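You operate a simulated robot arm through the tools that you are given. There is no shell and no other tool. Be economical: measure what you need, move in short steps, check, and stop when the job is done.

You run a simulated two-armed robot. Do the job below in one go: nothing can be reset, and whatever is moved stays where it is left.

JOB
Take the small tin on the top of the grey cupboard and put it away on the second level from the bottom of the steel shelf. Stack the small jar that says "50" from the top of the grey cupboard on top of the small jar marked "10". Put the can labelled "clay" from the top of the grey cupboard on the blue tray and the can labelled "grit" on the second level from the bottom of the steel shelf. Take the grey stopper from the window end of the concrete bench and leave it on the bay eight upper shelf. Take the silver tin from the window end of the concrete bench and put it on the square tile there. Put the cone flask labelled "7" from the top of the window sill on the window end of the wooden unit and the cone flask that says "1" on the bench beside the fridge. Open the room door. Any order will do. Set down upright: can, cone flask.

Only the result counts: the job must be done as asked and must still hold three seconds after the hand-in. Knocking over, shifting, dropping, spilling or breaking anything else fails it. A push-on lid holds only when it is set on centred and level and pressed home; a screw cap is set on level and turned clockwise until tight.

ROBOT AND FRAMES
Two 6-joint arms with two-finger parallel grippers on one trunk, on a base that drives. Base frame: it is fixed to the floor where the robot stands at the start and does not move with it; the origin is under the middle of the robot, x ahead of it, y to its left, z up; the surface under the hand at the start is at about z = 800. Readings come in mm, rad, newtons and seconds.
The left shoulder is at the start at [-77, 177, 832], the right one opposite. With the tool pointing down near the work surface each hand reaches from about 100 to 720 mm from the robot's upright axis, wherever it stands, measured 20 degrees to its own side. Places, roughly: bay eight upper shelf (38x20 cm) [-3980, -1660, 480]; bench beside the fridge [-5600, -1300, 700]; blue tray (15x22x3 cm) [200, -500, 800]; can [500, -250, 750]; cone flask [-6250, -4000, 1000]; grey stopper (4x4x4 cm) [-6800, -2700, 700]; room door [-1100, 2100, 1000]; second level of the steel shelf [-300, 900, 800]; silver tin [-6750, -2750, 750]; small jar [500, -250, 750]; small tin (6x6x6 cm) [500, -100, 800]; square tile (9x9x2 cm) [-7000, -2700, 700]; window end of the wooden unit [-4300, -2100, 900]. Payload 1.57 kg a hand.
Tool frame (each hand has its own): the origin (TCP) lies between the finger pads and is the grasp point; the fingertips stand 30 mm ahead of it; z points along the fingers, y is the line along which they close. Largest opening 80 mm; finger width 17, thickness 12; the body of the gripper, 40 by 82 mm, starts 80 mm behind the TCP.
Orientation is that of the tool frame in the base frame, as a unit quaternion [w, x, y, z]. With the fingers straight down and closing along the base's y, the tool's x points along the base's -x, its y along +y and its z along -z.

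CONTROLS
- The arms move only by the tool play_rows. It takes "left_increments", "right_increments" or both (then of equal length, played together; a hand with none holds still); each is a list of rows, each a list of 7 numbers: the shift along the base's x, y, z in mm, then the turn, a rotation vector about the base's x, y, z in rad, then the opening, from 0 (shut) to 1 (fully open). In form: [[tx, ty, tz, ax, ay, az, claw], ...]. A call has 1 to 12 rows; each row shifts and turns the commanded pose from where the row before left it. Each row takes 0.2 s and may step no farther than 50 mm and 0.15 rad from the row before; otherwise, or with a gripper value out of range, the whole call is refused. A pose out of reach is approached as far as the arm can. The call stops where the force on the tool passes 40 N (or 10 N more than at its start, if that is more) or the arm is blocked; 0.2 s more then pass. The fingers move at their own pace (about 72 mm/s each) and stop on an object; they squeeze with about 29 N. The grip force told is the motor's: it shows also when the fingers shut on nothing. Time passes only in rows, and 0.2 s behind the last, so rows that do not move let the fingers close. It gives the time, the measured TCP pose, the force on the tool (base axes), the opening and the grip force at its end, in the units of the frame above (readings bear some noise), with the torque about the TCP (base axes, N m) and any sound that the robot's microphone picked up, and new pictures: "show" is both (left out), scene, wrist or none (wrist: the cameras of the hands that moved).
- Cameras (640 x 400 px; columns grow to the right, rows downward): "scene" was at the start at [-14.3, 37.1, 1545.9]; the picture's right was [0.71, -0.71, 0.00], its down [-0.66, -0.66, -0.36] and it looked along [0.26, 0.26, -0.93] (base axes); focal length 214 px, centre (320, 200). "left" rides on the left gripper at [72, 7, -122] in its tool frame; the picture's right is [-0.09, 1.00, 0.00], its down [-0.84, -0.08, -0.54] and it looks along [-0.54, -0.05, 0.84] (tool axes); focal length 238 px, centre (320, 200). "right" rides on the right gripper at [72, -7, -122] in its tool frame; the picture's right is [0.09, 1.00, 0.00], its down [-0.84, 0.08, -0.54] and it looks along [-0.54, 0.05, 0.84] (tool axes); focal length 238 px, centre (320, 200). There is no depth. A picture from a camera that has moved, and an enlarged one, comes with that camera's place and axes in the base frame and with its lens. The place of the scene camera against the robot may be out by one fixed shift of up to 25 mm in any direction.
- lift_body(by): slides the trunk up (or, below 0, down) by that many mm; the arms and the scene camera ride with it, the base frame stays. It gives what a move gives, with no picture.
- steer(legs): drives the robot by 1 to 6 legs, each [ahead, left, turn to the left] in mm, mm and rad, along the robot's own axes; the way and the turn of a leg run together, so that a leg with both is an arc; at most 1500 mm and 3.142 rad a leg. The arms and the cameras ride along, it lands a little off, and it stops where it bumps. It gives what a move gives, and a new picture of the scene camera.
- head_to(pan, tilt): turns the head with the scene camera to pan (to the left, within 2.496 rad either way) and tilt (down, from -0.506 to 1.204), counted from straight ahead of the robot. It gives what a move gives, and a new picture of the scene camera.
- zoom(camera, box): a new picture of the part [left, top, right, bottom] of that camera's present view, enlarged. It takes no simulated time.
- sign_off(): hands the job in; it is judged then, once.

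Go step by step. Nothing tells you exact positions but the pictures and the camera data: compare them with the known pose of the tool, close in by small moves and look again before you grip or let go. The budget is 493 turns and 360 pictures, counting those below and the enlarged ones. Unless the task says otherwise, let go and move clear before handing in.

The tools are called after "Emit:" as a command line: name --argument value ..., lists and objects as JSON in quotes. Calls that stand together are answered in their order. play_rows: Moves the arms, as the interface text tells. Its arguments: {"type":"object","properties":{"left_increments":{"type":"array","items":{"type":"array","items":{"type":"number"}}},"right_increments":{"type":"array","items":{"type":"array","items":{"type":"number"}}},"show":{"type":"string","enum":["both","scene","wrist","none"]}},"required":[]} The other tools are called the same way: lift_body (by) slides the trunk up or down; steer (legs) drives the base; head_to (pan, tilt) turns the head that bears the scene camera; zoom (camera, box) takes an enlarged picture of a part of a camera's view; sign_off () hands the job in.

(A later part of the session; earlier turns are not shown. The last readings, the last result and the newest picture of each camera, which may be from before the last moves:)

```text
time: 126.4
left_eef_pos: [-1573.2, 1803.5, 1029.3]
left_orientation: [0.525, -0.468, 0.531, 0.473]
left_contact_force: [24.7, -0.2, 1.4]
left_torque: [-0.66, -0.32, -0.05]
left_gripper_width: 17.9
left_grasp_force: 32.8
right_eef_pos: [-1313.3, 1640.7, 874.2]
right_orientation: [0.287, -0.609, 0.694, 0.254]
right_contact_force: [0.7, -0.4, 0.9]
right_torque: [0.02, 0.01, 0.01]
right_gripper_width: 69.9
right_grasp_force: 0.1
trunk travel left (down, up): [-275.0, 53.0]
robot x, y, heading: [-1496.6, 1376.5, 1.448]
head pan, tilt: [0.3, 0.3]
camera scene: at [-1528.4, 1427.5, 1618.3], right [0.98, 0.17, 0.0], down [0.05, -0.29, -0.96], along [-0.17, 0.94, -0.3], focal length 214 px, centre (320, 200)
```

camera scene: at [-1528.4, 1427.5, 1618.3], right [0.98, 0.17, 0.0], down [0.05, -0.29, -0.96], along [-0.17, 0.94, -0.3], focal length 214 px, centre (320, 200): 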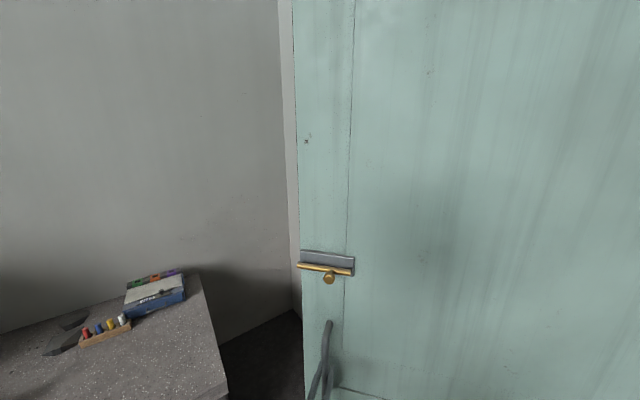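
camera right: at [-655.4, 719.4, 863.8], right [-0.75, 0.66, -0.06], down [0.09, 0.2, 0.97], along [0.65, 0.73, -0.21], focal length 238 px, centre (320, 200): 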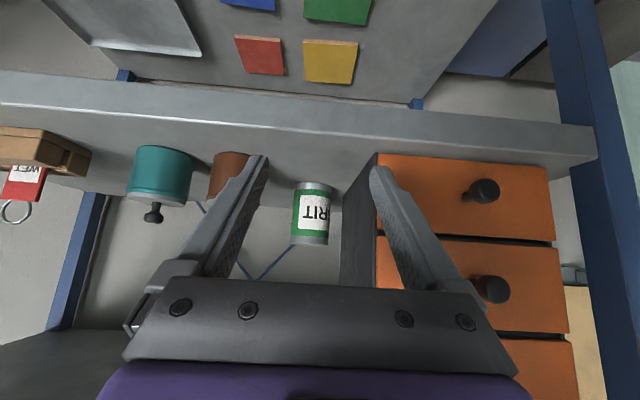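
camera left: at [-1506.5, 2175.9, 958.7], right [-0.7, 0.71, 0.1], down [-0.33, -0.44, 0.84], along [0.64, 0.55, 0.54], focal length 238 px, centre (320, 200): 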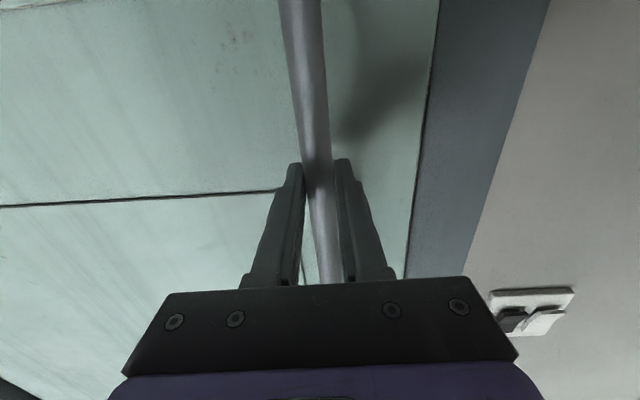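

Emit:
play_rows --left_increments '[[3, 0, 0, 0, 0, 0, 0.1], [0, 0, 0, 0, 0, 0, 0.1]]' --show "none"

Emit:
steer --legs '[[-60, -50, 0.1]]'

Emit:
steer --legs '[[-60, -50, 0.1]]'

Emit:
steer --legs '[[-60, -50, 0.1]]'

```text
time: 127.0
left_eef_pos: [-1572.3, 1803.9, 1029.4]
left_orientation: [0.526, -0.469, 0.529, 0.472]
left_contact_force: [1.2, 0.5, 6.7]
left_torque: [-0.02, -0.24, 0.17]
left_gripper_width: 17.5
left_grasp_force: 32.2
right_eef_pos: [-1315.9, 1640.6, 875.3]
right_orientation: [0.287, -0.61, 0.694, 0.253]
right_contact_force: [0.1, -0.1, -0.2]
right_torque: [0.01, 0.0, -0.02]
right_gripper_width: 69.5
right_grasp_force: 0.1
trunk travel left (down, up): [-275.0, 53.0]
robot x, y, heading: [-1500.7, 1378.0, 1.447]
head pan, tilt: [0.3, 0.3]
```

```text
time: 128.1
left_eef_pos: [-1568.6, 1731.8, 1030.2]
left_orientation: [0.5, -0.495, 0.506, 0.499]
left_contact_force: [0.3, 0.9, -0.3]
left_torque: [-0.65, -0.22, 0.17]
left_gripper_width: 17.6
left_grasp_force: 32.5
right_eef_pos: [-1298.6, 1596.6, 875.4]
right_orientation: [0.274, -0.643, 0.663, 0.267]
right_contact_force: [0.8, 0.3, 0.0]
right_torque: [0.01, 0.01, -0.02]
right_gripper_width: 69.4
right_grasp_force: 0.0
trunk travel left (down, up): [-275.0, 53.0]
robot x, y, heading: [-1452.9, 1316.6, 1.551]
head pan, tilt: [0.3, 0.3]
camera scene: at [-1492.7, 1362.6, 1618.2], right [0.96, 0.27, 0.0], down [0.08, -0.28, -0.96], along [-0.26, 0.92, -0.3], focal length 214 px, centre (320, 200)
```

scene: 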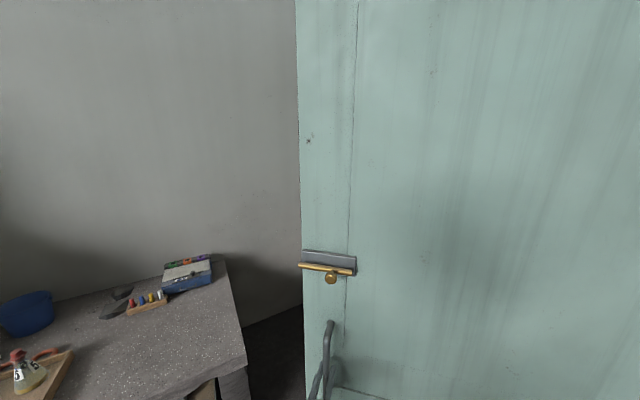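

```text
time: 129.3
left_eef_pos: [-1560.9, 1662.4, 1030.3]
left_orientation: [0.477, -0.519, 0.48, 0.522]
left_contact_force: [-7.1, -1.2, -1.2]
left_torque: [-0.58, -0.28, 0.2]
left_gripper_width: 17.7
left_grasp_force: 32.8
right_eef_pos: [-1276.6, 1554.9, 874.7]
right_orientation: [-0.262, 0.675, -0.631, -0.28]
right_contact_force: [0.5, 0.3, -0.2]
right_torque: [-0.03, 0.0, 0.0]
right_gripper_width: 69.5
right_grasp_force: 0.1
trunk travel left (down, up): [-275.0, 53.0]
robot x, y, heading: [-1405.1, 1258.8, 1.64]
head pan, tilt: [0.3, 0.3]
camera scene: at [-1447.4, 1302.6, 1618.2], right [0.93, 0.37, 0.0], down [0.11, -0.28, -0.96], along [-0.35, 0.89, -0.3], focal length 214 px, centre (320, 200)
```

scene: 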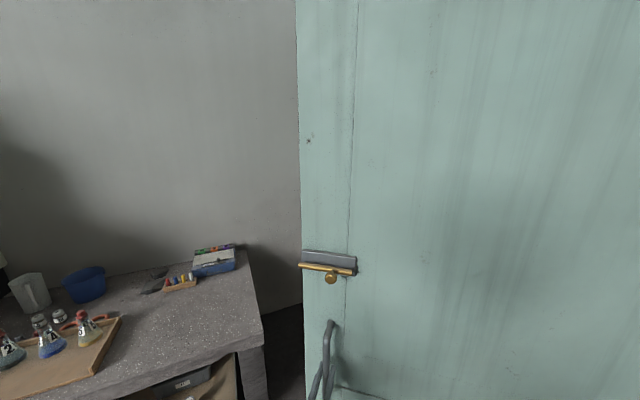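

```text
time: 130.4
left_eef_pos: [-1544.1, 1590.4, 1031.3]
left_orientation: [0.449, -0.543, 0.454, 0.546]
left_contact_force: [-15.5, -3.6, 0.0]
left_torque: [-0.57, -0.28, 0.26]
left_gripper_width: 17.9
left_grasp_force: 32.4
right_eef_pos: [-1248.6, 1511.8, 875.5]
right_orientation: [-0.247, 0.706, -0.596, -0.292]
right_contact_force: [-0.8, 0.0, 0.1]
right_torque: [0.0, -0.01, -0.04]
right_gripper_width: 69.7
right_grasp_force: 0.0
trunk travel left (down, up): [-275.0, 53.0]
robot x, y, heading: [-1347.4, 1203.0, 1.735]
head pan, tilt: [0.3, 0.3]
camera scene: at [-1396.4, 1245.8, 1618.2], right [0.89, 0.45, 0.0], down [0.14, -0.26, -0.96], along [-0.43, 0.85, -0.3], focal length 214 px, centre (320, 200)
```

scene: 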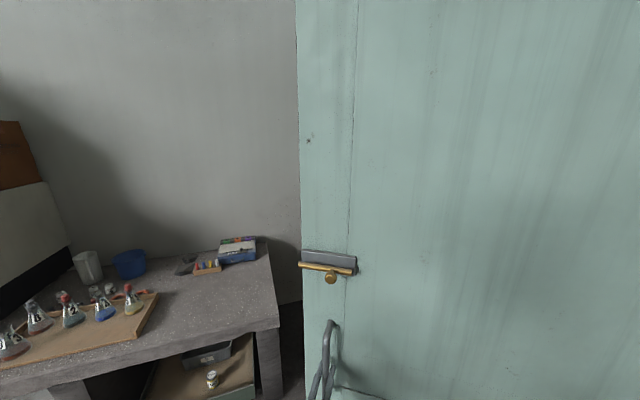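

Emit:
steer --legs '[[-60, -46, 0.1]]'

Emit:
steer --legs '[[-60, -48, 0.1]]'

Emit:
steer --legs '[[-60, -50, 0.1]]'

Emit:
steer --legs '[[-60, -50, 0.1]]'

```text
time: 131.5
left_eef_pos: [-1520.7, 1521.9, 1030.6]
left_orientation: [0.422, -0.565, 0.426, 0.568]
left_contact_force: [1.4, 0.8, 1.7]
left_torque: [-0.48, -0.43, 0.16]
left_gripper_width: 17.7
left_grasp_force: 32.2
right_eef_pos: [-1220.9, 1472.7, 875.1]
right_orientation: [-0.231, 0.735, -0.561, -0.305]
right_contact_force: [-0.2, 0.2, 0.1]
right_torque: [0.03, 0.0, 0.01]
right_gripper_width: 69.6
right_grasp_force: 0.1
trunk travel left (down, up): [-275.0, 53.0]
robot x, y, heading: [-1288.7, 1159.9, 1.84]
head pan, tilt: [0.3, 0.3]
camera scene: at [-1339.3, 1195.3, 1618.2], right [0.84, 0.54, 0.0], down [0.16, -0.25, -0.96], along [-0.52, 0.8, -0.3], focal length 214 px, centre (320, 200)
```

scene: 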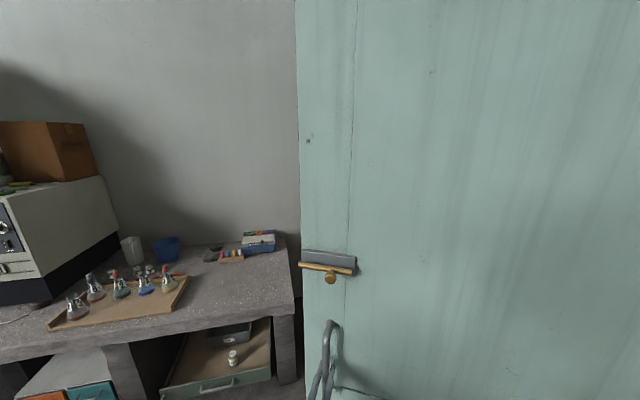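

```text
time: 132.6
left_eef_pos: [-1491.2, 1457.3, 1030.0]
left_orientation: [0.393, -0.584, 0.399, 0.588]
left_contact_force: [9.1, 4.8, -0.4]
left_torque: [-0.45, -0.55, 0.09]
left_gripper_width: 17.5
left_grasp_force: 32.5
right_eef_pos: [-1186.5, 1435.5, 874.9]
right_orientation: [-0.217, 0.76, -0.524, -0.316]
right_contact_force: [-0.4, -0.3, 0.7]
right_torque: [-0.01, 0.03, 0.02]
right_gripper_width: 69.6
right_grasp_force: 0.1
trunk travel left (down, up): [-275.0, 53.0]
robot x, y, heading: [-1220.8, 1117.1, 1.939]
head pan, tilt: [0.3, 0.3]
camera scene: at [-1278.3, 1150.4, 1618.3], right [0.78, 0.62, 0.0], down [0.18, -0.23, -0.96], along [-0.59, 0.75, -0.3], focal length 214 px, centre (320, 200)
```

scene: 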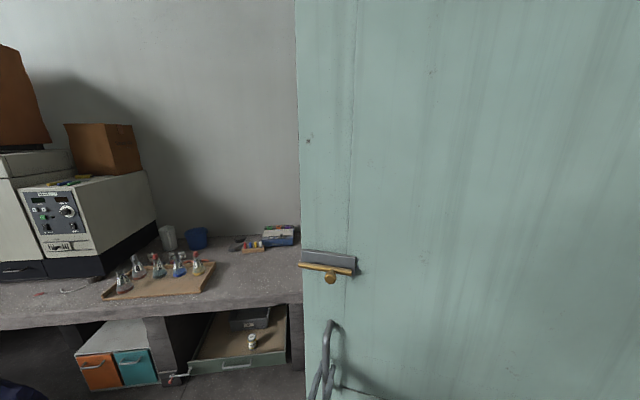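

```text
time: 133.7
left_eef_pos: [-1455.8, 1394.6, 1030.7]
left_orientation: [0.362, -0.604, 0.368, 0.608]
left_contact_force: [2.8, 1.9, -1.3]
left_torque: [-0.34, -0.56, 0.16]
left_gripper_width: 18.0
left_grasp_force: 32.4
right_eef_pos: [-1151.4, 1404.6, 876.0]
right_orientation: [-0.201, 0.785, -0.486, -0.327]
right_contact_force: [-0.5, 0.5, -0.2]
right_torque: [-0.01, 0.01, 0.04]
right_gripper_width: 69.8
right_grasp_force: 0.0
trunk travel left (down, up): [-275.0, 53.0]
robot x, y, heading: [-1155.7, 1084.3, 2.042]
head pan, tilt: [0.3, 0.3]
camera scene: at [-1213.2, 1112.0, 1618.2], right [0.72, 0.7, 0.0], down [0.21, -0.21, -0.96], along [-0.67, 0.69, -0.3], focal length 214 px, centre (320, 200)
```

scene: 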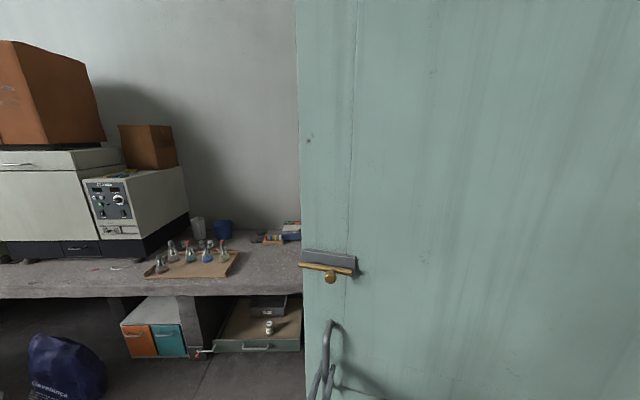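

```text
time: 134.8
left_eef_pos: [-1414.0, 1335.2, 1030.9]
left_orientation: [0.331, -0.621, 0.337, 0.625]
left_contact_force: [-7.2, -5.0, 0.4]
left_torque: [-0.33, -0.6, 0.24]
left_gripper_width: 17.7
left_grasp_force: 32.8
right_eef_pos: [-1111.0, 1376.4, 875.8]
right_orientation: [-0.185, 0.809, -0.446, -0.336]
right_contact_force: [0.3, -0.3, 0.5]
right_torque: [0.0, 0.01, 0.0]
right_gripper_width: 69.5
right_grasp_force: 0.0
trunk travel left (down, up): [-275.0, 53.0]
robot x, y, heading: [-1083.7, 1055.3, 2.145]
head pan, tilt: [0.3, 0.3]
camera scene: at [-1144.9, 1079.4, 1618.2], right [0.65, 0.76, 0.0], down [0.23, -0.19, -0.96], along [-0.73, 0.62, -0.3], focal length 214 px, centre (320, 200)
```

scene: 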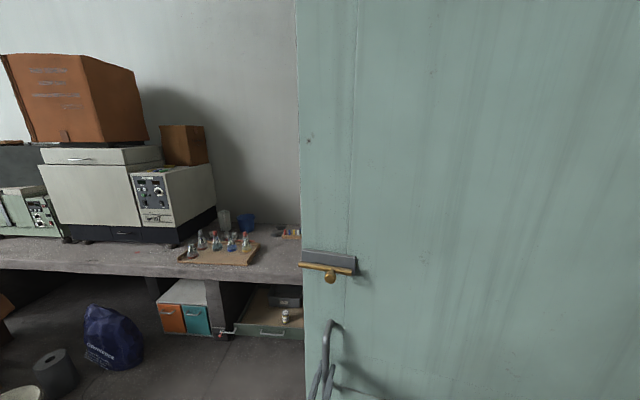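

The door stands about 80° open. Release the bar and withdraw the hand straight back.

Emit:
play_rows --left_increments '[[0, 0, 0, 0, 0, 0, 0.5], [0, 0, 0, 0, 0, 0, 1], [0, 0, 0, 0, 0, 0, 1], [0, 0, 0, 0, 0, 0, 1], [13, -21, 0, 0, 0, 0, 1], [22, -34, 0, 0, 0, 0, 1], [22, -34, 0, 0, 0, 0, 1]]' --show "both"

```text
time: 136.4
left_eef_pos: [-1360.5, 1266.8, 1044.8]
left_orientation: [0.332, -0.622, 0.336, 0.625]
left_contact_force: [0.8, -0.9, 0.2]
left_torque: [-0.01, 0.01, -0.01]
left_gripper_width: 80.0
left_grasp_force: 0.1
right_eef_pos: [-1109.5, 1375.1, 874.9]
right_orientation: [-0.184, 0.81, -0.444, -0.336]
right_contact_force: [-0.7, -0.1, 0.7]
right_torque: [-0.01, -0.03, 0.02]
right_gripper_width: 69.7
right_grasp_force: 0.1
trunk travel left (down, up): [-275.0, 53.0]
robot x, y, heading: [-1082.6, 1058.8, 2.143]
head pan, tilt: [0.3, 0.3]
camera scene: at [-1143.6, 1078.3, 1618.0], right [0.65, 0.76, 0.0], down [0.23, -0.19, -0.96], along [-0.73, 0.62, -0.29], focal length 214 px, centre (320, 200)
camera left: at [-1300.4, 1161.9, 972.0], right [-0.83, -0.55, 0.1], down [0.37, -0.41, 0.84], along [-0.42, 0.73, 0.54], focal length 238 px, centre (320, 200)
```

scene: 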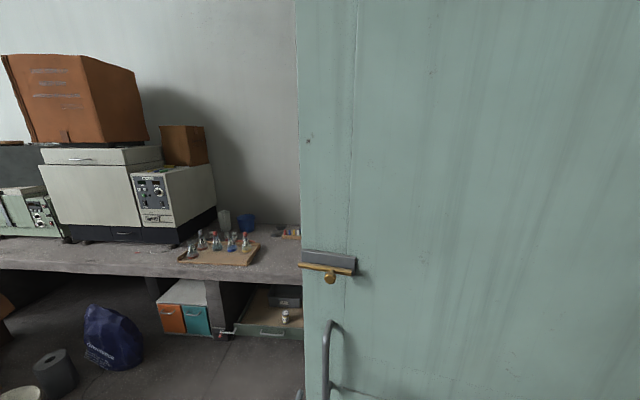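
left: 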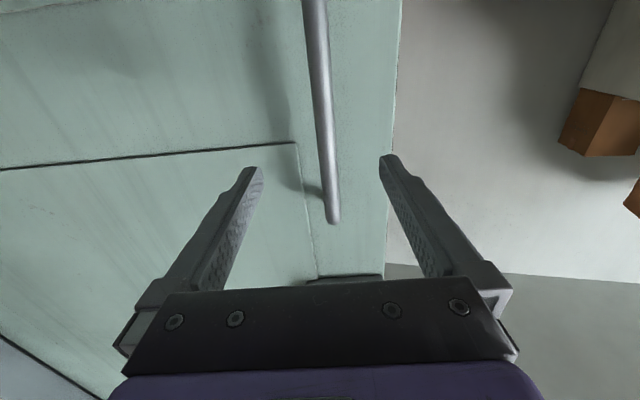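

The door stays. Back off, strafe away and turn to face down the room.

Emit:
steer --legs '[[-120, 0, 0], [0, 900, 0], [0, 0, 1.78]]'

Emit:
head_to --pan 0.0 --tilt 0.3

```text
time: 149.8
left_eef_pos: [-1947.3, 156.1, 1044.1]
left_orientation: [0.265, 0.658, 0.259, -0.656]
left_contact_force: [0.4, 0.5, -0.2]
left_torque: [-0.01, 0.01, 0.0]
left_gripper_width: 80.0
left_grasp_force: 0.2
right_eef_pos: [-2097.4, 386.0, 874.9]
right_orientation: [0.138, 0.862, 0.332, -0.357]
right_contact_force: [0.3, -0.7, -0.5]
right_torque: [-0.04, 0.02, 0.0]
right_gripper_width: 69.6
right_grasp_force: 0.1
trunk travel left (down, up): [-275.0, 53.0]
robot x, y, heading: [-1785.8, 469.2, -2.407]
head pan, tilt: [0.3, 0.3]
camera scene: at [-1816.0, 413.0, 1618.0], right [-0.86, 0.51, 0.0], down [0.15, 0.26, -0.96], along [-0.48, -0.82, -0.3], focal length 214 px, centre (320, 200)
```

scene: 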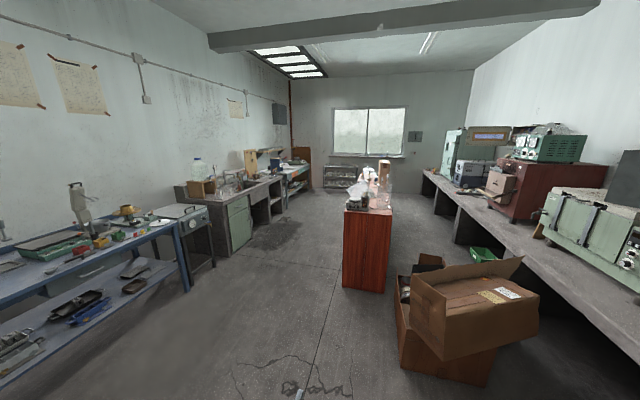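

```text
time: 150.6
left_eef_pos: [-1948.5, 157.2, 1044.5]
left_orientation: [0.265, 0.658, 0.258, -0.656]
left_contact_force: [0.5, 0.7, -0.6]
left_torque: [-0.02, -0.02, 0.05]
left_gripper_width: 79.9
left_grasp_force: 0.1
right_eef_pos: [-2097.3, 385.7, 875.4]
right_orientation: [0.139, 0.862, 0.334, -0.356]
right_contact_force: [0.1, 0.0, -0.7]
right_torque: [0.0, 0.02, 0.0]
right_gripper_width: 69.5
right_grasp_force: 0.1
trunk travel left (down, up): [-275.0, 53.0]
robot x, y, heading: [-1785.6, 470.8, -2.4]
head pan, tilt: [0.0, 0.3]
camera scene: at [-1837.7, 430.5, 1618.0], right [-0.68, 0.74, 0.0], down [0.22, 0.2, -0.96], along [-0.7, -0.64, -0.3], focal length 214 px, centre (320, 200)
```

scene: 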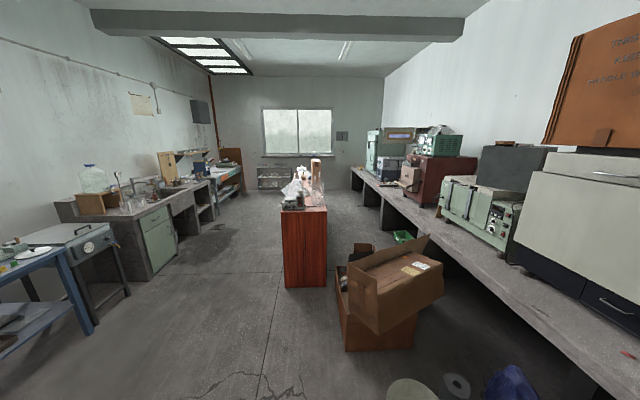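

Clear overview: the wooden unit stands as an island in the middle, the concrete bench runs along the right wall, and the window is at the far end. I'll take the left lane to the far end.

Emit:
steer --legs '[[0, 0, 0.044], [0, 800, 0], [1500, 0, 0], [1500, 0, 0], [1200, 0, 0]]'

Emit:
head_to --pan -0.4 --tilt 0.35

```text
time: 178.4
left_eef_pos: [-4360.3, -3411.0, 1044.9]
left_orientation: [0.28, 0.652, 0.274, -0.649]
left_contact_force: [-0.5, 0.1, 0.4]
left_torque: [0.02, 0.02, -0.03]
left_gripper_width: 80.2
left_grasp_force: 0.0
right_eef_pos: [-4519.1, -3189.0, 875.7]
right_orientation: [0.147, 0.854, 0.354, -0.353]
right_contact_force: [-0.3, 0.5, 0.4]
right_torque: [-0.01, -0.02, 0.0]
right_gripper_width: 69.6
right_grasp_force: 0.1
trunk travel left (down, up): [-275.0, 53.0]
robot x, y, heading: [-4213.3, -3091.4, -2.351]
head pan, tilt: [0.0, 0.3]
camera scene: at [-4263.2, -3131.5, 1618.0], right [-0.71, 0.7, 0.0], down [0.21, 0.21, -0.96], along [-0.67, -0.68, -0.3], focal length 214 px, centre (320, 200)
```

scene: 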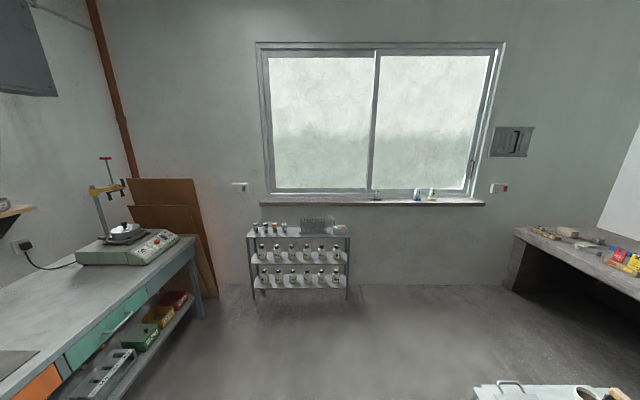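

```text
time: 179.3
left_eef_pos: [-4359.5, -3411.5, 1044.2]
left_orientation: [0.281, 0.651, 0.274, -0.649]
left_contact_force: [-0.1, -0.3, -0.8]
left_torque: [0.01, 0.02, 0.05]
left_gripper_width: 80.0
left_grasp_force: 0.1
right_eef_pos: [-4519.9, -3187.8, 873.9]
right_orientation: [0.147, 0.854, 0.354, -0.352]
right_contact_force: [-0.3, 0.6, 0.0]
right_torque: [0.03, 0.02, -0.01]
right_gripper_width: 69.6
right_grasp_force: 0.1
trunk travel left (down, up): [-275.0, 53.0]
robot x, y, heading: [-4209.6, -3090.5, -2.354]
head pan, tilt: [-0.4, 0.351]
camera scene: at [-4283.5, -3100.5, 1613.3], right [-0.38, 0.92, 0.0], down [0.32, 0.13, -0.94], along [-0.87, -0.36, -0.34], focal length 214 px, centre (320, 200)
```

scene: 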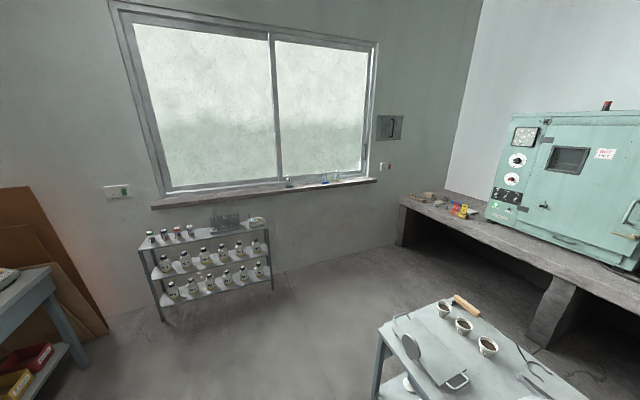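

Emit:
zoom --camera "scene" --box '[270, 165, 380, 200]'

Emit:
zoom --camera "scene" --box '[380, 160, 520, 250]'

```text
5.82 times, centred on (325, 182) of scene
camera zoom: at [-4283.5, -3100.5, 1613.3], right [-0.38, 0.92, 0.0], down [0.32, 0.13, -0.94], along [-0.87, -0.36, -0.34], focal length 1248 px, centre (291, 302)
```

zoom: 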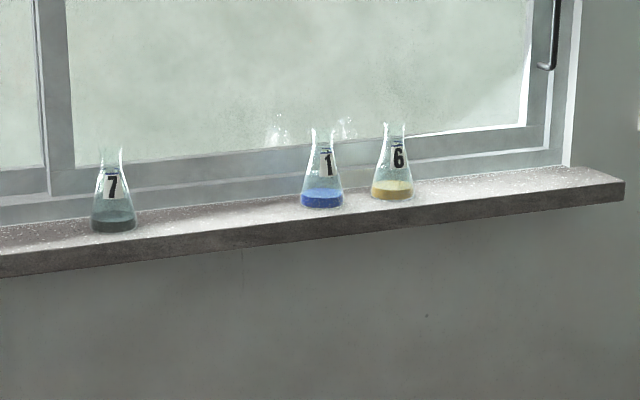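

```text
4.44 times, centred on (450, 205) of scene
camera zoom: at [-4283.5, -3100.5, 1613.3], right [-0.38, 0.92, 0.0], down [0.32, 0.13, -0.94], along [-0.87, -0.36, -0.34], focal length 953 px, centre (-258, 178)
```

zoom: 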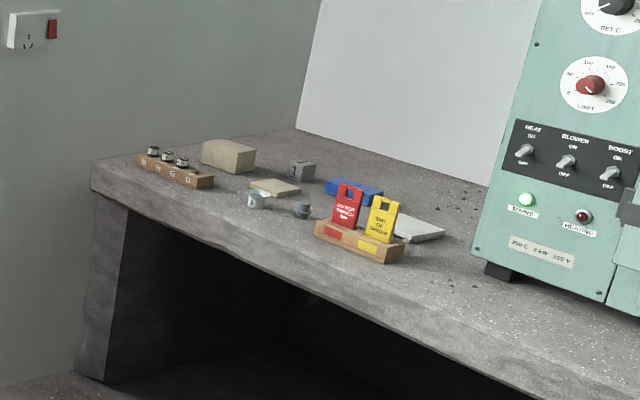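

Flask 7 stands at the left of the sill, then 1, then 6. The bench's window end shows the silver tin, the grey stopper and the tile. I'll go round the small white table to stand before the sill.

Emit:
steer --legs '[[1150, 0, 0], [0, -740, 0]]'

Emit:
head_to --pan 0.0 --tilt 0.45

```text
time: 191.5
left_eef_pos: [-5669.2, -3684.2, 1044.7]
left_orientation: [0.282, 0.651, 0.276, -0.649]
left_contact_force: [0.5, 0.5, 0.5]
left_torque: [0.0, 0.01, 0.01]
left_gripper_width: 80.1
left_grasp_force: 0.0
right_eef_pos: [-5833.6, -3463.1, 875.9]
right_orientation: [0.149, 0.852, 0.357, -0.353]
right_contact_force: [0.5, 0.3, 0.1]
right_torque: [0.0, -0.04, 0.0]
right_gripper_width: 69.6
right_grasp_force: 0.0
trunk travel left (down, up): [-275.0, 53.0]
robot x, y, heading: [-5528.3, -3362.9, -2.343]
head pan, tilt: [-0.4, 0.351]
camera scene: at [-5596.0, -3373.3, 1613.3], right [-0.39, 0.92, 0.0], down [0.32, 0.13, -0.94], along [-0.87, -0.36, -0.34], focal length 214 px, centre (320, 200)
```

scene: 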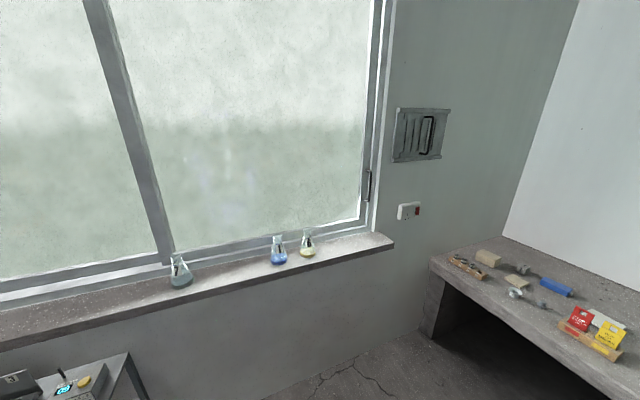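

```text
time: 192.4
left_eef_pos: [-5670.1, -3684.4, 1044.5]
left_orientation: [0.281, 0.651, 0.276, -0.649]
left_contact_force: [-0.1, 1.1, -0.1]
left_torque: [0.01, 0.01, 0.0]
left_gripper_width: 79.9
left_grasp_force: 0.0
right_eef_pos: [-5831.2, -3463.6, 875.2]
right_orientation: [0.148, 0.852, 0.356, -0.353]
right_contact_force: [0.6, -0.2, -0.3]
right_torque: [0.02, -0.01, 0.0]
right_gripper_width: 69.7
right_grasp_force: 0.1
trunk travel left (down, up): [-275.0, 53.0]
robot x, y, heading: [-5526.4, -3364.4, -2.344]
head pan, tilt: [0.0, 0.45]
camera scene: at [-5574.4, -3403.1, 1604.1], right [-0.71, 0.7, 0.0], down [0.3, 0.31, -0.9], along [-0.63, -0.64, -0.44], focal length 214 px, centre (320, 200)
```

scene: 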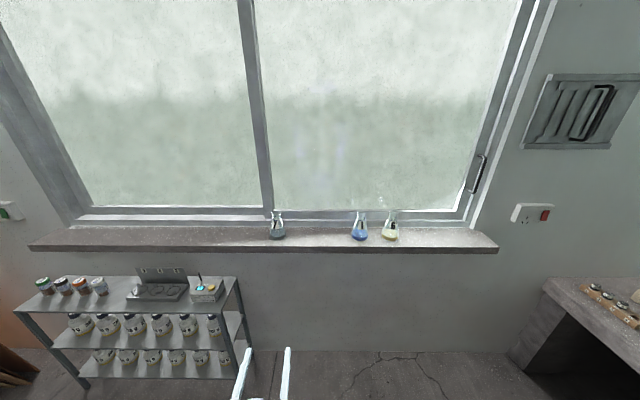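

Flask 7 is at about s=-1340, flask 1 at s=-1710, both near n=-7116 on a sill at z≈1042. I'll set both tools about 30° down at neck height and shift them sideways toward the flasks.

Emit:
play_rows --left_increments '[[8, -8, 25, 0.093, -0.0907, 0, 1], [8, -8, 25, 0.093, -0.0907, 0, 1], [8, -8, 25, 0.093, -0.0907, 0, 1], [8, -8, 25, 0.093, -0.0907, 0, 1], [8, -8, 10, 0, 0, 0, 1], [0, 0, 0, 0, 0, 0, 1], [0, 0, 0, 0, 0, 0, 1]]' --right_increments '[[-5, 5, 45, -0.0938, 0.0914, 0, 1], [-5, 5, 45, -0.0938, 0.0914, 0, 1], [-5, 5, 45, 0, 0, 0, 1], [-5, 5, 45, 0, 0, 0, 1], [-5, 5, 45, 0, 0, 0, 1], [0, 0, 45, 0, 0, 0, 1], [0, 0, 0, 0, 0, 0, 1]]' --show "both"

```text
time: 194.0
left_eef_pos: [-5628.4, -3724.7, 1155.5]
left_orientation: [0.203, 0.797, 0.335, -0.46]
left_contact_force: [0.3, 1.2, -0.1]
left_torque: [0.04, 0.01, 0.02]
left_gripper_width: 80.0
left_grasp_force: 0.0
right_eef_pos: [-5877.5, -3458.2, 1138.7]
right_orientation: [0.193, 0.799, 0.334, -0.461]
right_contact_force: [0.3, -0.3, 0.0]
right_torque: [0.0, 0.01, 0.02]
right_gripper_width: 79.8
right_grasp_force: 0.1
right hand out of reach, approached as far as the arm can: row 3, 4, 5
trunk travel left (down, up): [-275.0, 53.0]
robot x, y, heading: [-5523.6, -3369.0, -2.35]
head pan, tilt: [0.0, 0.45]
camera scene: at [-5574.5, -3403.0, 1604.1], right [-0.71, 0.7, 0.0], down [0.3, 0.31, -0.9], along [-0.63, -0.64, -0.44], focal length 214 px, centre (320, 200)
camera right: at [-5782.0, -3352.2, 1135.7], right [0.74, -0.67, -0.08], down [0.09, -0.02, 1.0], along [-0.66, -0.75, 0.05], focal length 238 px, centre (320, 200)
camera left: at [-5526.2, -3626.2, 1153.8], right [0.69, -0.72, 0.1], down [-0.03, 0.1, 0.99], along [-0.73, -0.68, 0.05], focal length 238 px, centre (320, 200)
```

scene: 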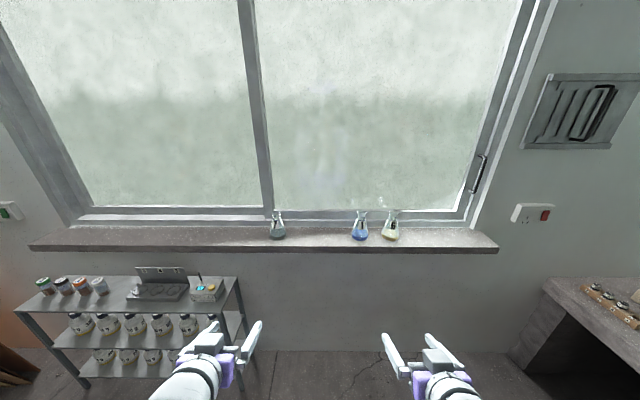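
right: 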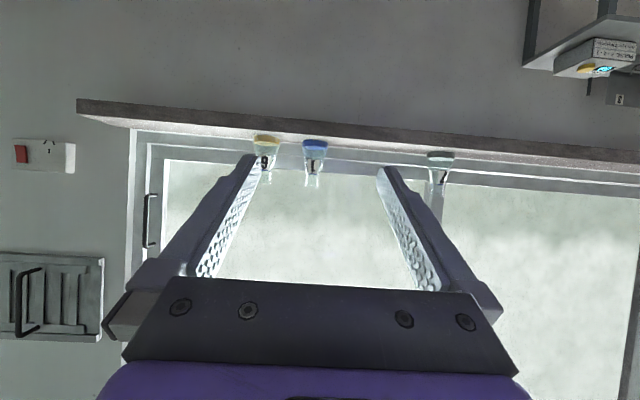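
left: 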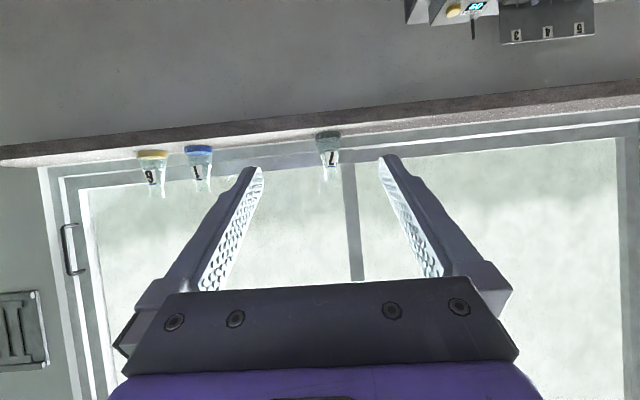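

Triangulating both wrist views: flask 7 at (n -7146, s -1328), flask 1 at (n -7148, s -1701), sill z≈1006. I'll drive forward 330.

Emit:
steer --legs '[[330, 0, 0]]'

Emit:
play_rows --left_increments '[[12, -12, -20, 0, 0, 0, 1], [0, 0, -20, 0, 0, 0, 1], [0, 0, 0, 0, 0, 0, 1]]' --right_increments '[[6, -6, -10, 0, 0, 0, 1], [0, 0, -13, 0, 0, 0, 1], [0, 0, 0, 0, 0, 0, 1]]' --show "wrist"

```text
time: 196.2
left_eef_pos: [-5856.9, -3957.6, 1155.6]
left_orientation: [0.204, 0.797, 0.337, -0.458]
left_contact_force: [-0.7, 0.1, -0.2]
left_torque: [-0.02, -0.04, 0.02]
left_gripper_width: 80.0
left_grasp_force: 0.1
right_eef_pos: [-6105.3, -3694.5, 1136.3]
right_orientation: [0.194, 0.799, 0.334, -0.461]
right_contact_force: [0.6, 0.1, 0.4]
right_torque: [0.0, 0.03, -0.01]
right_gripper_width: 80.0
right_grasp_force: 0.1
trunk travel left (down, up): [-275.0, 53.0]
robot x, y, heading: [-5753.2, -3597.9, -2.348]
head pan, tilt: [0.0, 0.45]
camera scene: at [-5803.1, -3637.4, 1604.0], right [-0.72, 0.7, 0.0], down [0.3, 0.31, -0.9], along [-0.63, -0.64, -0.44], focal length 214 px, centre (320, 200)
```

scene: 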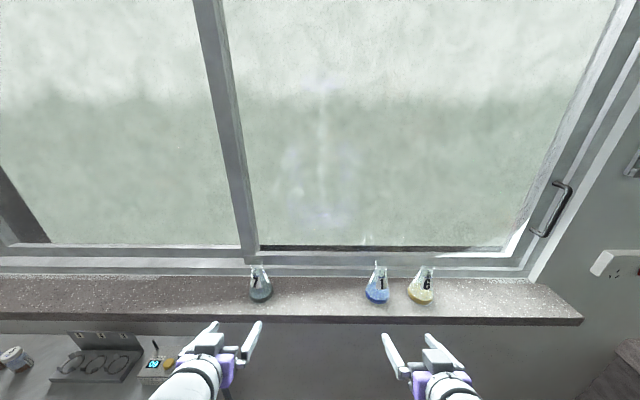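

```text
time: 197.0
left_eef_pos: [-5844.5, -3970.7, 1115.8]
left_orientation: [0.203, 0.797, 0.336, -0.459]
left_contact_force: [-0.4, -0.7, -0.7]
left_torque: [0.01, 0.01, -0.03]
left_gripper_width: 80.3
left_grasp_force: 0.0
right_eef_pos: [-6099.8, -3701.0, 1114.5]
right_orientation: [0.194, 0.799, 0.335, -0.46]
right_contact_force: [-0.2, -0.7, -0.7]
right_torque: [-0.01, 0.0, -0.01]
right_gripper_width: 79.9
right_grasp_force: 0.0
trunk travel left (down, up): [-275.0, 53.0]
robot x, y, heading: [-5752.1, -3600.2, -2.343]
head pan, tilt: [0.0, 0.45]
camera right: at [-6004.5, -3594.2, 1112.3], right [0.74, -0.66, -0.08], down [0.09, -0.02, 1.0], along [-0.66, -0.75, 0.05], focal length 238 px, centre (320, 200)
camera left: at [-5741.9, -3873.0, 1113.3], right [0.69, -0.72, 0.1], down [-0.03, 0.1, 0.99], along [-0.73, -0.69, 0.05], focal length 238 px, centre (320, 200)
```

right: 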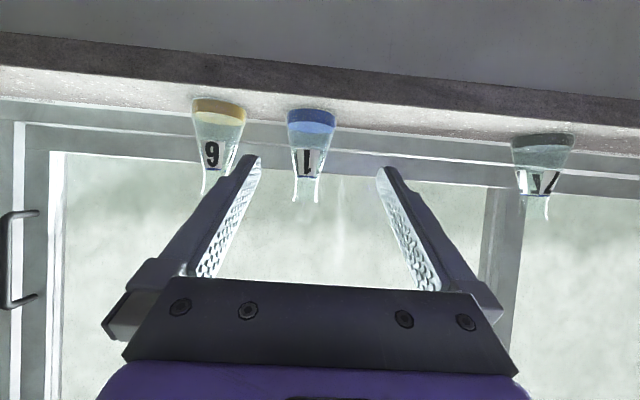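
left: 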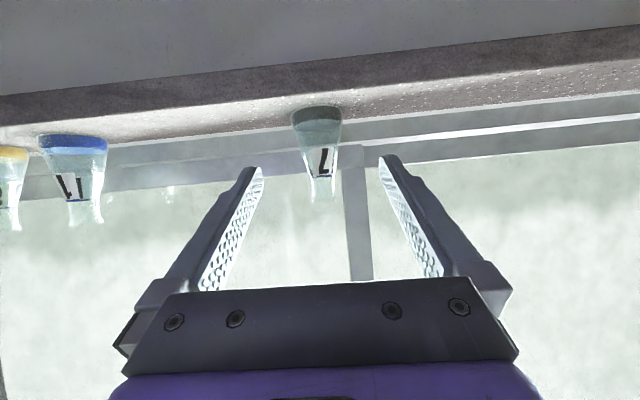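

Aligned within a few mm. Right needs 8 mm further right. Advance both about 135 mm and check.

Emit:
play_rows --left_increments '[[-32, -32, 0, 0, 0, 0, 1], [-32, -32, 0, 0, 0, 0, 1], [-32, -32, 0, 0, 0, 0, 1], [0, 0, 0, 0, 0, 0, 1]]' --right_increments '[[-36, -28, 0, 0, 0, 0, 1], [-35, -30, 0, 0, 0, 0, 1], [-32, -32, 0, 0, 0, 0, 1], [0, 0, 0, 0, 0, 0, 1]]' --show "wrist"

```text
time: 198.0
left_eef_pos: [-5937.0, -4062.8, 1112.9]
left_orientation: [0.204, 0.796, 0.336, -0.459]
left_contact_force: [0.0, 0.2, 0.1]
left_torque: [0.0, -0.05, -0.01]
left_gripper_width: 79.6
left_grasp_force: 0.1
right_eef_pos: [-6201.2, -3790.0, 1115.6]
right_orientation: [0.195, 0.798, 0.335, -0.462]
right_contact_force: [0.4, 1.0, -0.4]
right_torque: [-0.01, -0.01, 0.01]
right_gripper_width: 80.1
right_grasp_force: 0.0
trunk travel left (down, up): [-275.0, 53.0]
robot x, y, heading: [-5757.9, -3600.0, -2.346]
head pan, tilt: [0.0, 0.45]
camera right: at [-6106.8, -3683.6, 1113.2], right [0.74, -0.66, -0.08], down [0.09, -0.02, 1.0], along [-0.66, -0.75, 0.05], focal length 238 px, centre (320, 200)
camera left: at [-5836.1, -3965.7, 1110.8], right [0.69, -0.72, 0.1], down [-0.03, 0.11, 0.99], along [-0.73, -0.69, 0.05], focal length 238 px, centre (320, 200)
```

right: 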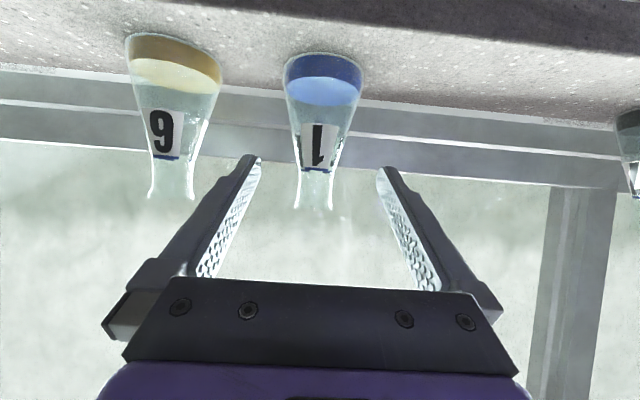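
left: 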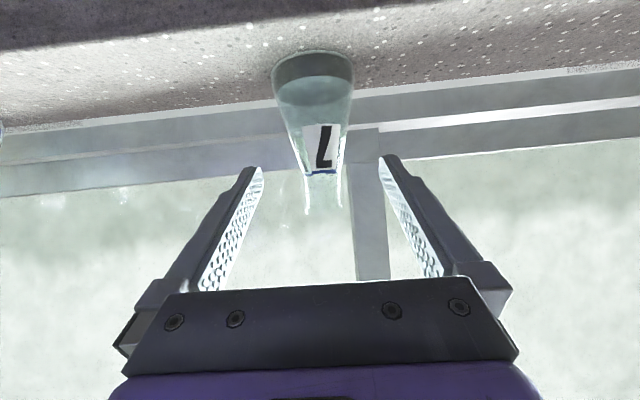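

Both are centred. Advance the last 70 mm and close.

Emit:
play_rows --left_increments '[[-25, -25, 1, 0, 0, 0, 1], [-25, -25, 1, 0, 0, 0, 1], [0, 0, 0, 0, 0, 0, 1], [0, 0, 0, 0, 0, 0, 0.6], [0, 0, 0, 0, 0, 0, 0.3], [0, 0, 0, 0, 0, 0, 0.2], [0, 0, 0, 0, 0, 0, 0.2]]' --right_increments '[[-26, -26, 0, 0, 0, 0, 1], [-26, -26, 0, 0, 0, 0, 1], [0, 0, 0, 0, 0, 0, 1], [0, 0, 0, 0, 0, 0, 0.6], [0, 0, 0, 0, 0, 0, 0.3], [0, 0, 0, 0, 0, 0, 0.2], [0, 0, 0, 0, 0, 0, 0.2]]' --show "wrist"

```text
time: 199.6
left_eef_pos: [-5990.1, -4115.9, 1114.3]
left_orientation: [0.205, 0.796, 0.337, -0.459]
left_contact_force: [-0.9, 0.2, 0.8]
left_torque: [-0.01, 0.05, -0.01]
left_gripper_width: 37.1
left_grasp_force: 28.9
right_eef_pos: [-6254.7, -3843.3, 1115.2]
right_orientation: [0.194, 0.799, 0.335, -0.461]
right_contact_force: [1.4, 0.4, 4.3]
right_torque: [0.02, 0.13, 0.04]
right_gripper_width: 34.9
right_grasp_force: 28.9
trunk travel left (down, up): [-275.0, 53.0]
robot x, y, heading: [-5753.7, -3599.6, -2.344]
head pan, tilt: [0.0, 0.45]
camera right: at [-6159.2, -3735.7, 1113.3], right [0.74, -0.66, -0.08], down [0.09, -0.02, 1.0], along [-0.66, -0.75, 0.05], focal length 238 px, centre (320, 200)
camera left: at [-5887.4, -4018.2, 1113.5], right [0.69, -0.72, 0.1], down [-0.03, 0.1, 0.99], along [-0.73, -0.69, 0.05], focal length 238 px, centre (320, 200)
```

right: 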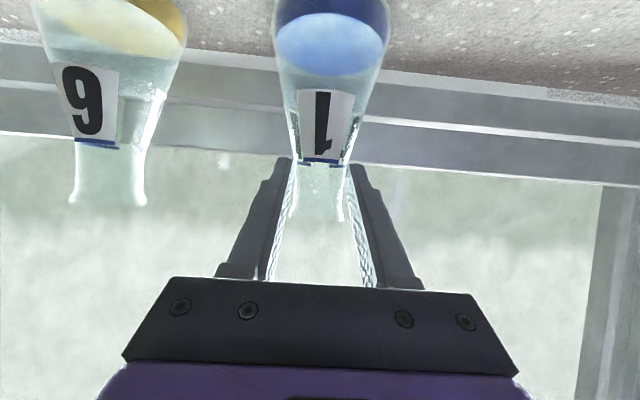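
left: 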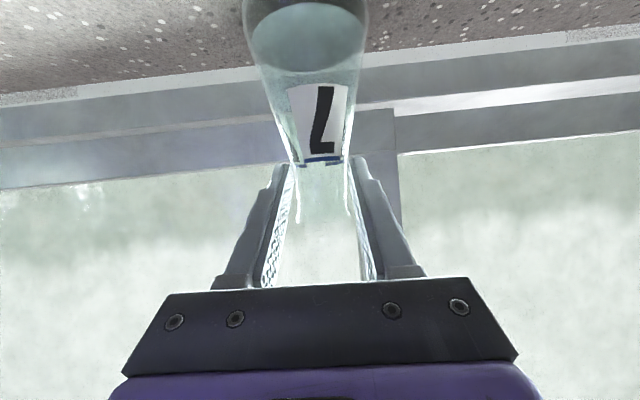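

The grip of 35 to 37 mm suggests the tips catch the top of the cone. I'll open, rise 9 mm, and re-close on the neck.

Emit:
play_rows --left_increments '[[0, 0, 0, 0, 0, 0, 0.8], [0, 0, 0, 0, 0, 0, 0.8], [0, 0, 9, 0, 0, 0, 0.8], [0, 0, 0, 0, 0, 0, 0.4], [0, 0, 0, 0, 0, 0, 0.2], [0, 0, 0, 0, 0, 0, 0.2], [0, 0, 0, 0, 0, 0, 0.2]]' --right_increments '[[0, 0, 0, 0, 0, 0, 0.8], [0, 0, 0, 0, 0, 0, 0.8], [0, 0, 9, 0, 0, 0, 0.8], [0, 0, 0, 0, 0, 0, 0.4], [0, 0, 0, 0, 0, 0, 0.2], [0, 0, 0, 0, 0, 0, 0.2], [0, 0, 0, 0, 0, 0, 0.2]]' --show "wrist"

```text
time: 201.2
left_eef_pos: [-5989.2, -4115.8, 1124.8]
left_orientation: [0.204, 0.796, 0.337, -0.46]
left_contact_force: [1.8, -0.9, 1.6]
left_torque: [-0.06, -0.04, 0.03]
left_gripper_width: 35.2
left_grasp_force: 29.6
right_eef_pos: [-6253.5, -3843.1, 1124.8]
right_orientation: [0.194, 0.799, 0.335, -0.461]
right_contact_force: [0.1, 0.1, -0.3]
right_torque: [0.04, 0.0, 0.0]
right_gripper_width: 35.3
right_grasp_force: 29.1
trunk travel left (down, up): [-275.0, 53.0]
robot x, y, heading: [-5757.2, -3598.4, -2.347]
head pan, tilt: [0.0, 0.45]
camera right: at [-6159.3, -3735.7, 1122.1], right [0.74, -0.66, -0.08], down [0.09, -0.02, 1.0], along [-0.66, -0.75, 0.05], focal length 238 px, centre (320, 200)
camera left: at [-5887.8, -4017.7, 1123.4], right [0.69, -0.72, 0.1], down [-0.03, 0.1, 0.99], along [-0.73, -0.69, 0.05], focal length 238 px, centre (320, 200)
```

right: 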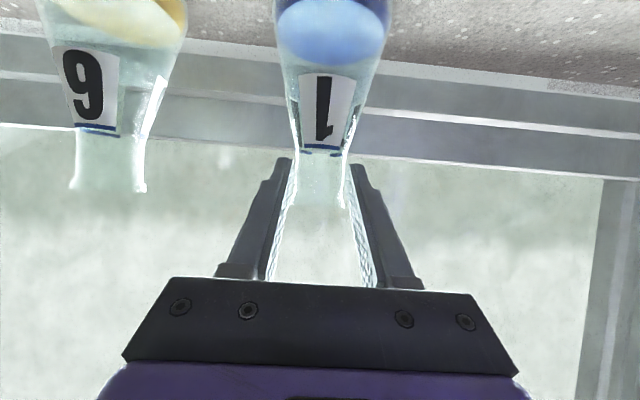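
left: 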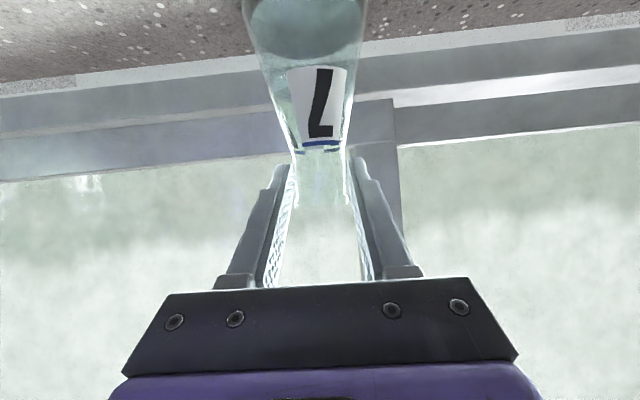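

Both now hold at 35 mm. Lift gently.

Emit:
play_rows --left_increments '[[0, 0, 8, 0, 0, 0, 0.2], [0, 0, 12, 0, 0, 0, 0.2], [0, 0, 20, 0, 0, 0, 0.2], [0, 0, 20, 0, 0, 0, 0.2], [0, 0, 0, 0, 0, 0, 0.2]]' --right_increments '[[0, 0, 8, 0, 0, 0, 0.2], [0, 0, 12, 0, 0, 0, 0.2], [0, 0, 20, 0, 0, 0, 0.2], [0, 0, 20, 0, 0, 0, 0.2], [0, 0, 0, 0, 0, 0, 0.2]]' --show "both"

```text
time: 202.4
left_eef_pos: [-5990.6, -4115.8, 1185.4]
left_orientation: [0.203, 0.797, 0.336, -0.459]
left_contact_force: [0.1, -0.2, -2.5]
left_torque: [0.0, -0.03, 0.02]
left_gripper_width: 35.1
left_grasp_force: 29.1
right_eef_pos: [-6255.3, -3841.4, 1184.6]
right_orientation: [0.194, 0.799, 0.334, -0.462]
right_contact_force: [-0.3, 0.1, -3.5]
right_torque: [0.12, -0.01, -0.02]
right_gripper_width: 35.3
right_grasp_force: 28.7
trunk travel left (down, up): [-275.0, 53.0]
robot x, y, heading: [-5754.7, -3601.2, -2.345]
head pan, tilt: [0.0, 0.45]
camera scene: at [-5803.5, -3637.8, 1604.0], right [-0.72, 0.7, 0.0], down [0.3, 0.31, -0.9], along [-0.63, -0.64, -0.44], focal length 214 px, centre (320, 200)
camera right: at [-6160.3, -3734.7, 1181.5], right [0.74, -0.66, -0.08], down [0.09, -0.02, 1.0], along [-0.66, -0.75, 0.05], focal length 238 px, centre (320, 200)
camera left: at [-5888.4, -4018.4, 1183.9], right [0.69, -0.72, 0.1], down [-0.03, 0.1, 0.99], along [-0.73, -0.69, 0.05], focal length 238 px, centre (320, 200)
```

scene: 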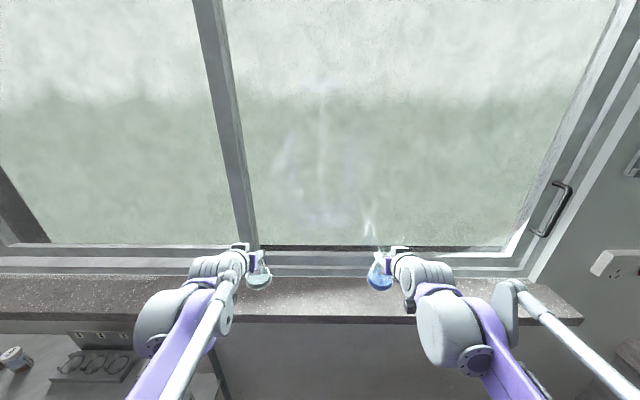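
right: 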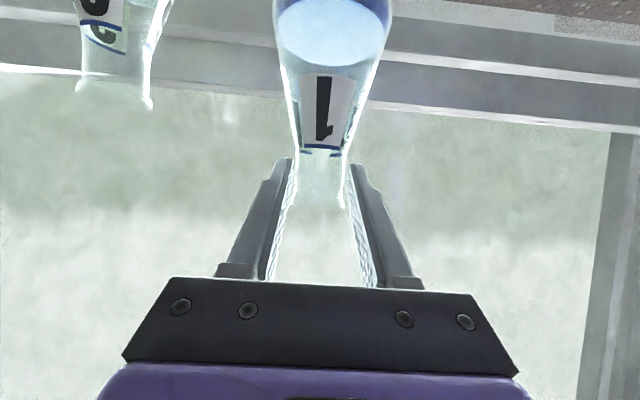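
left: 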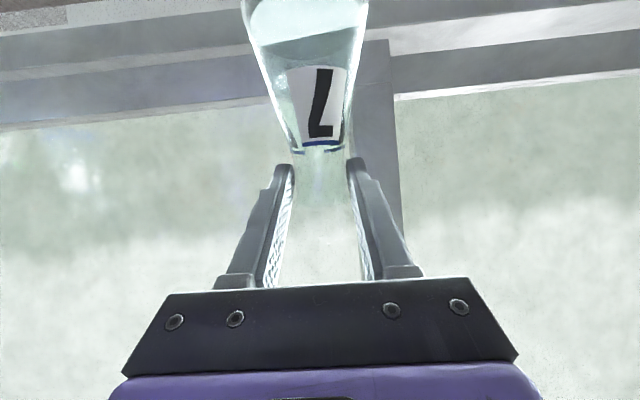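

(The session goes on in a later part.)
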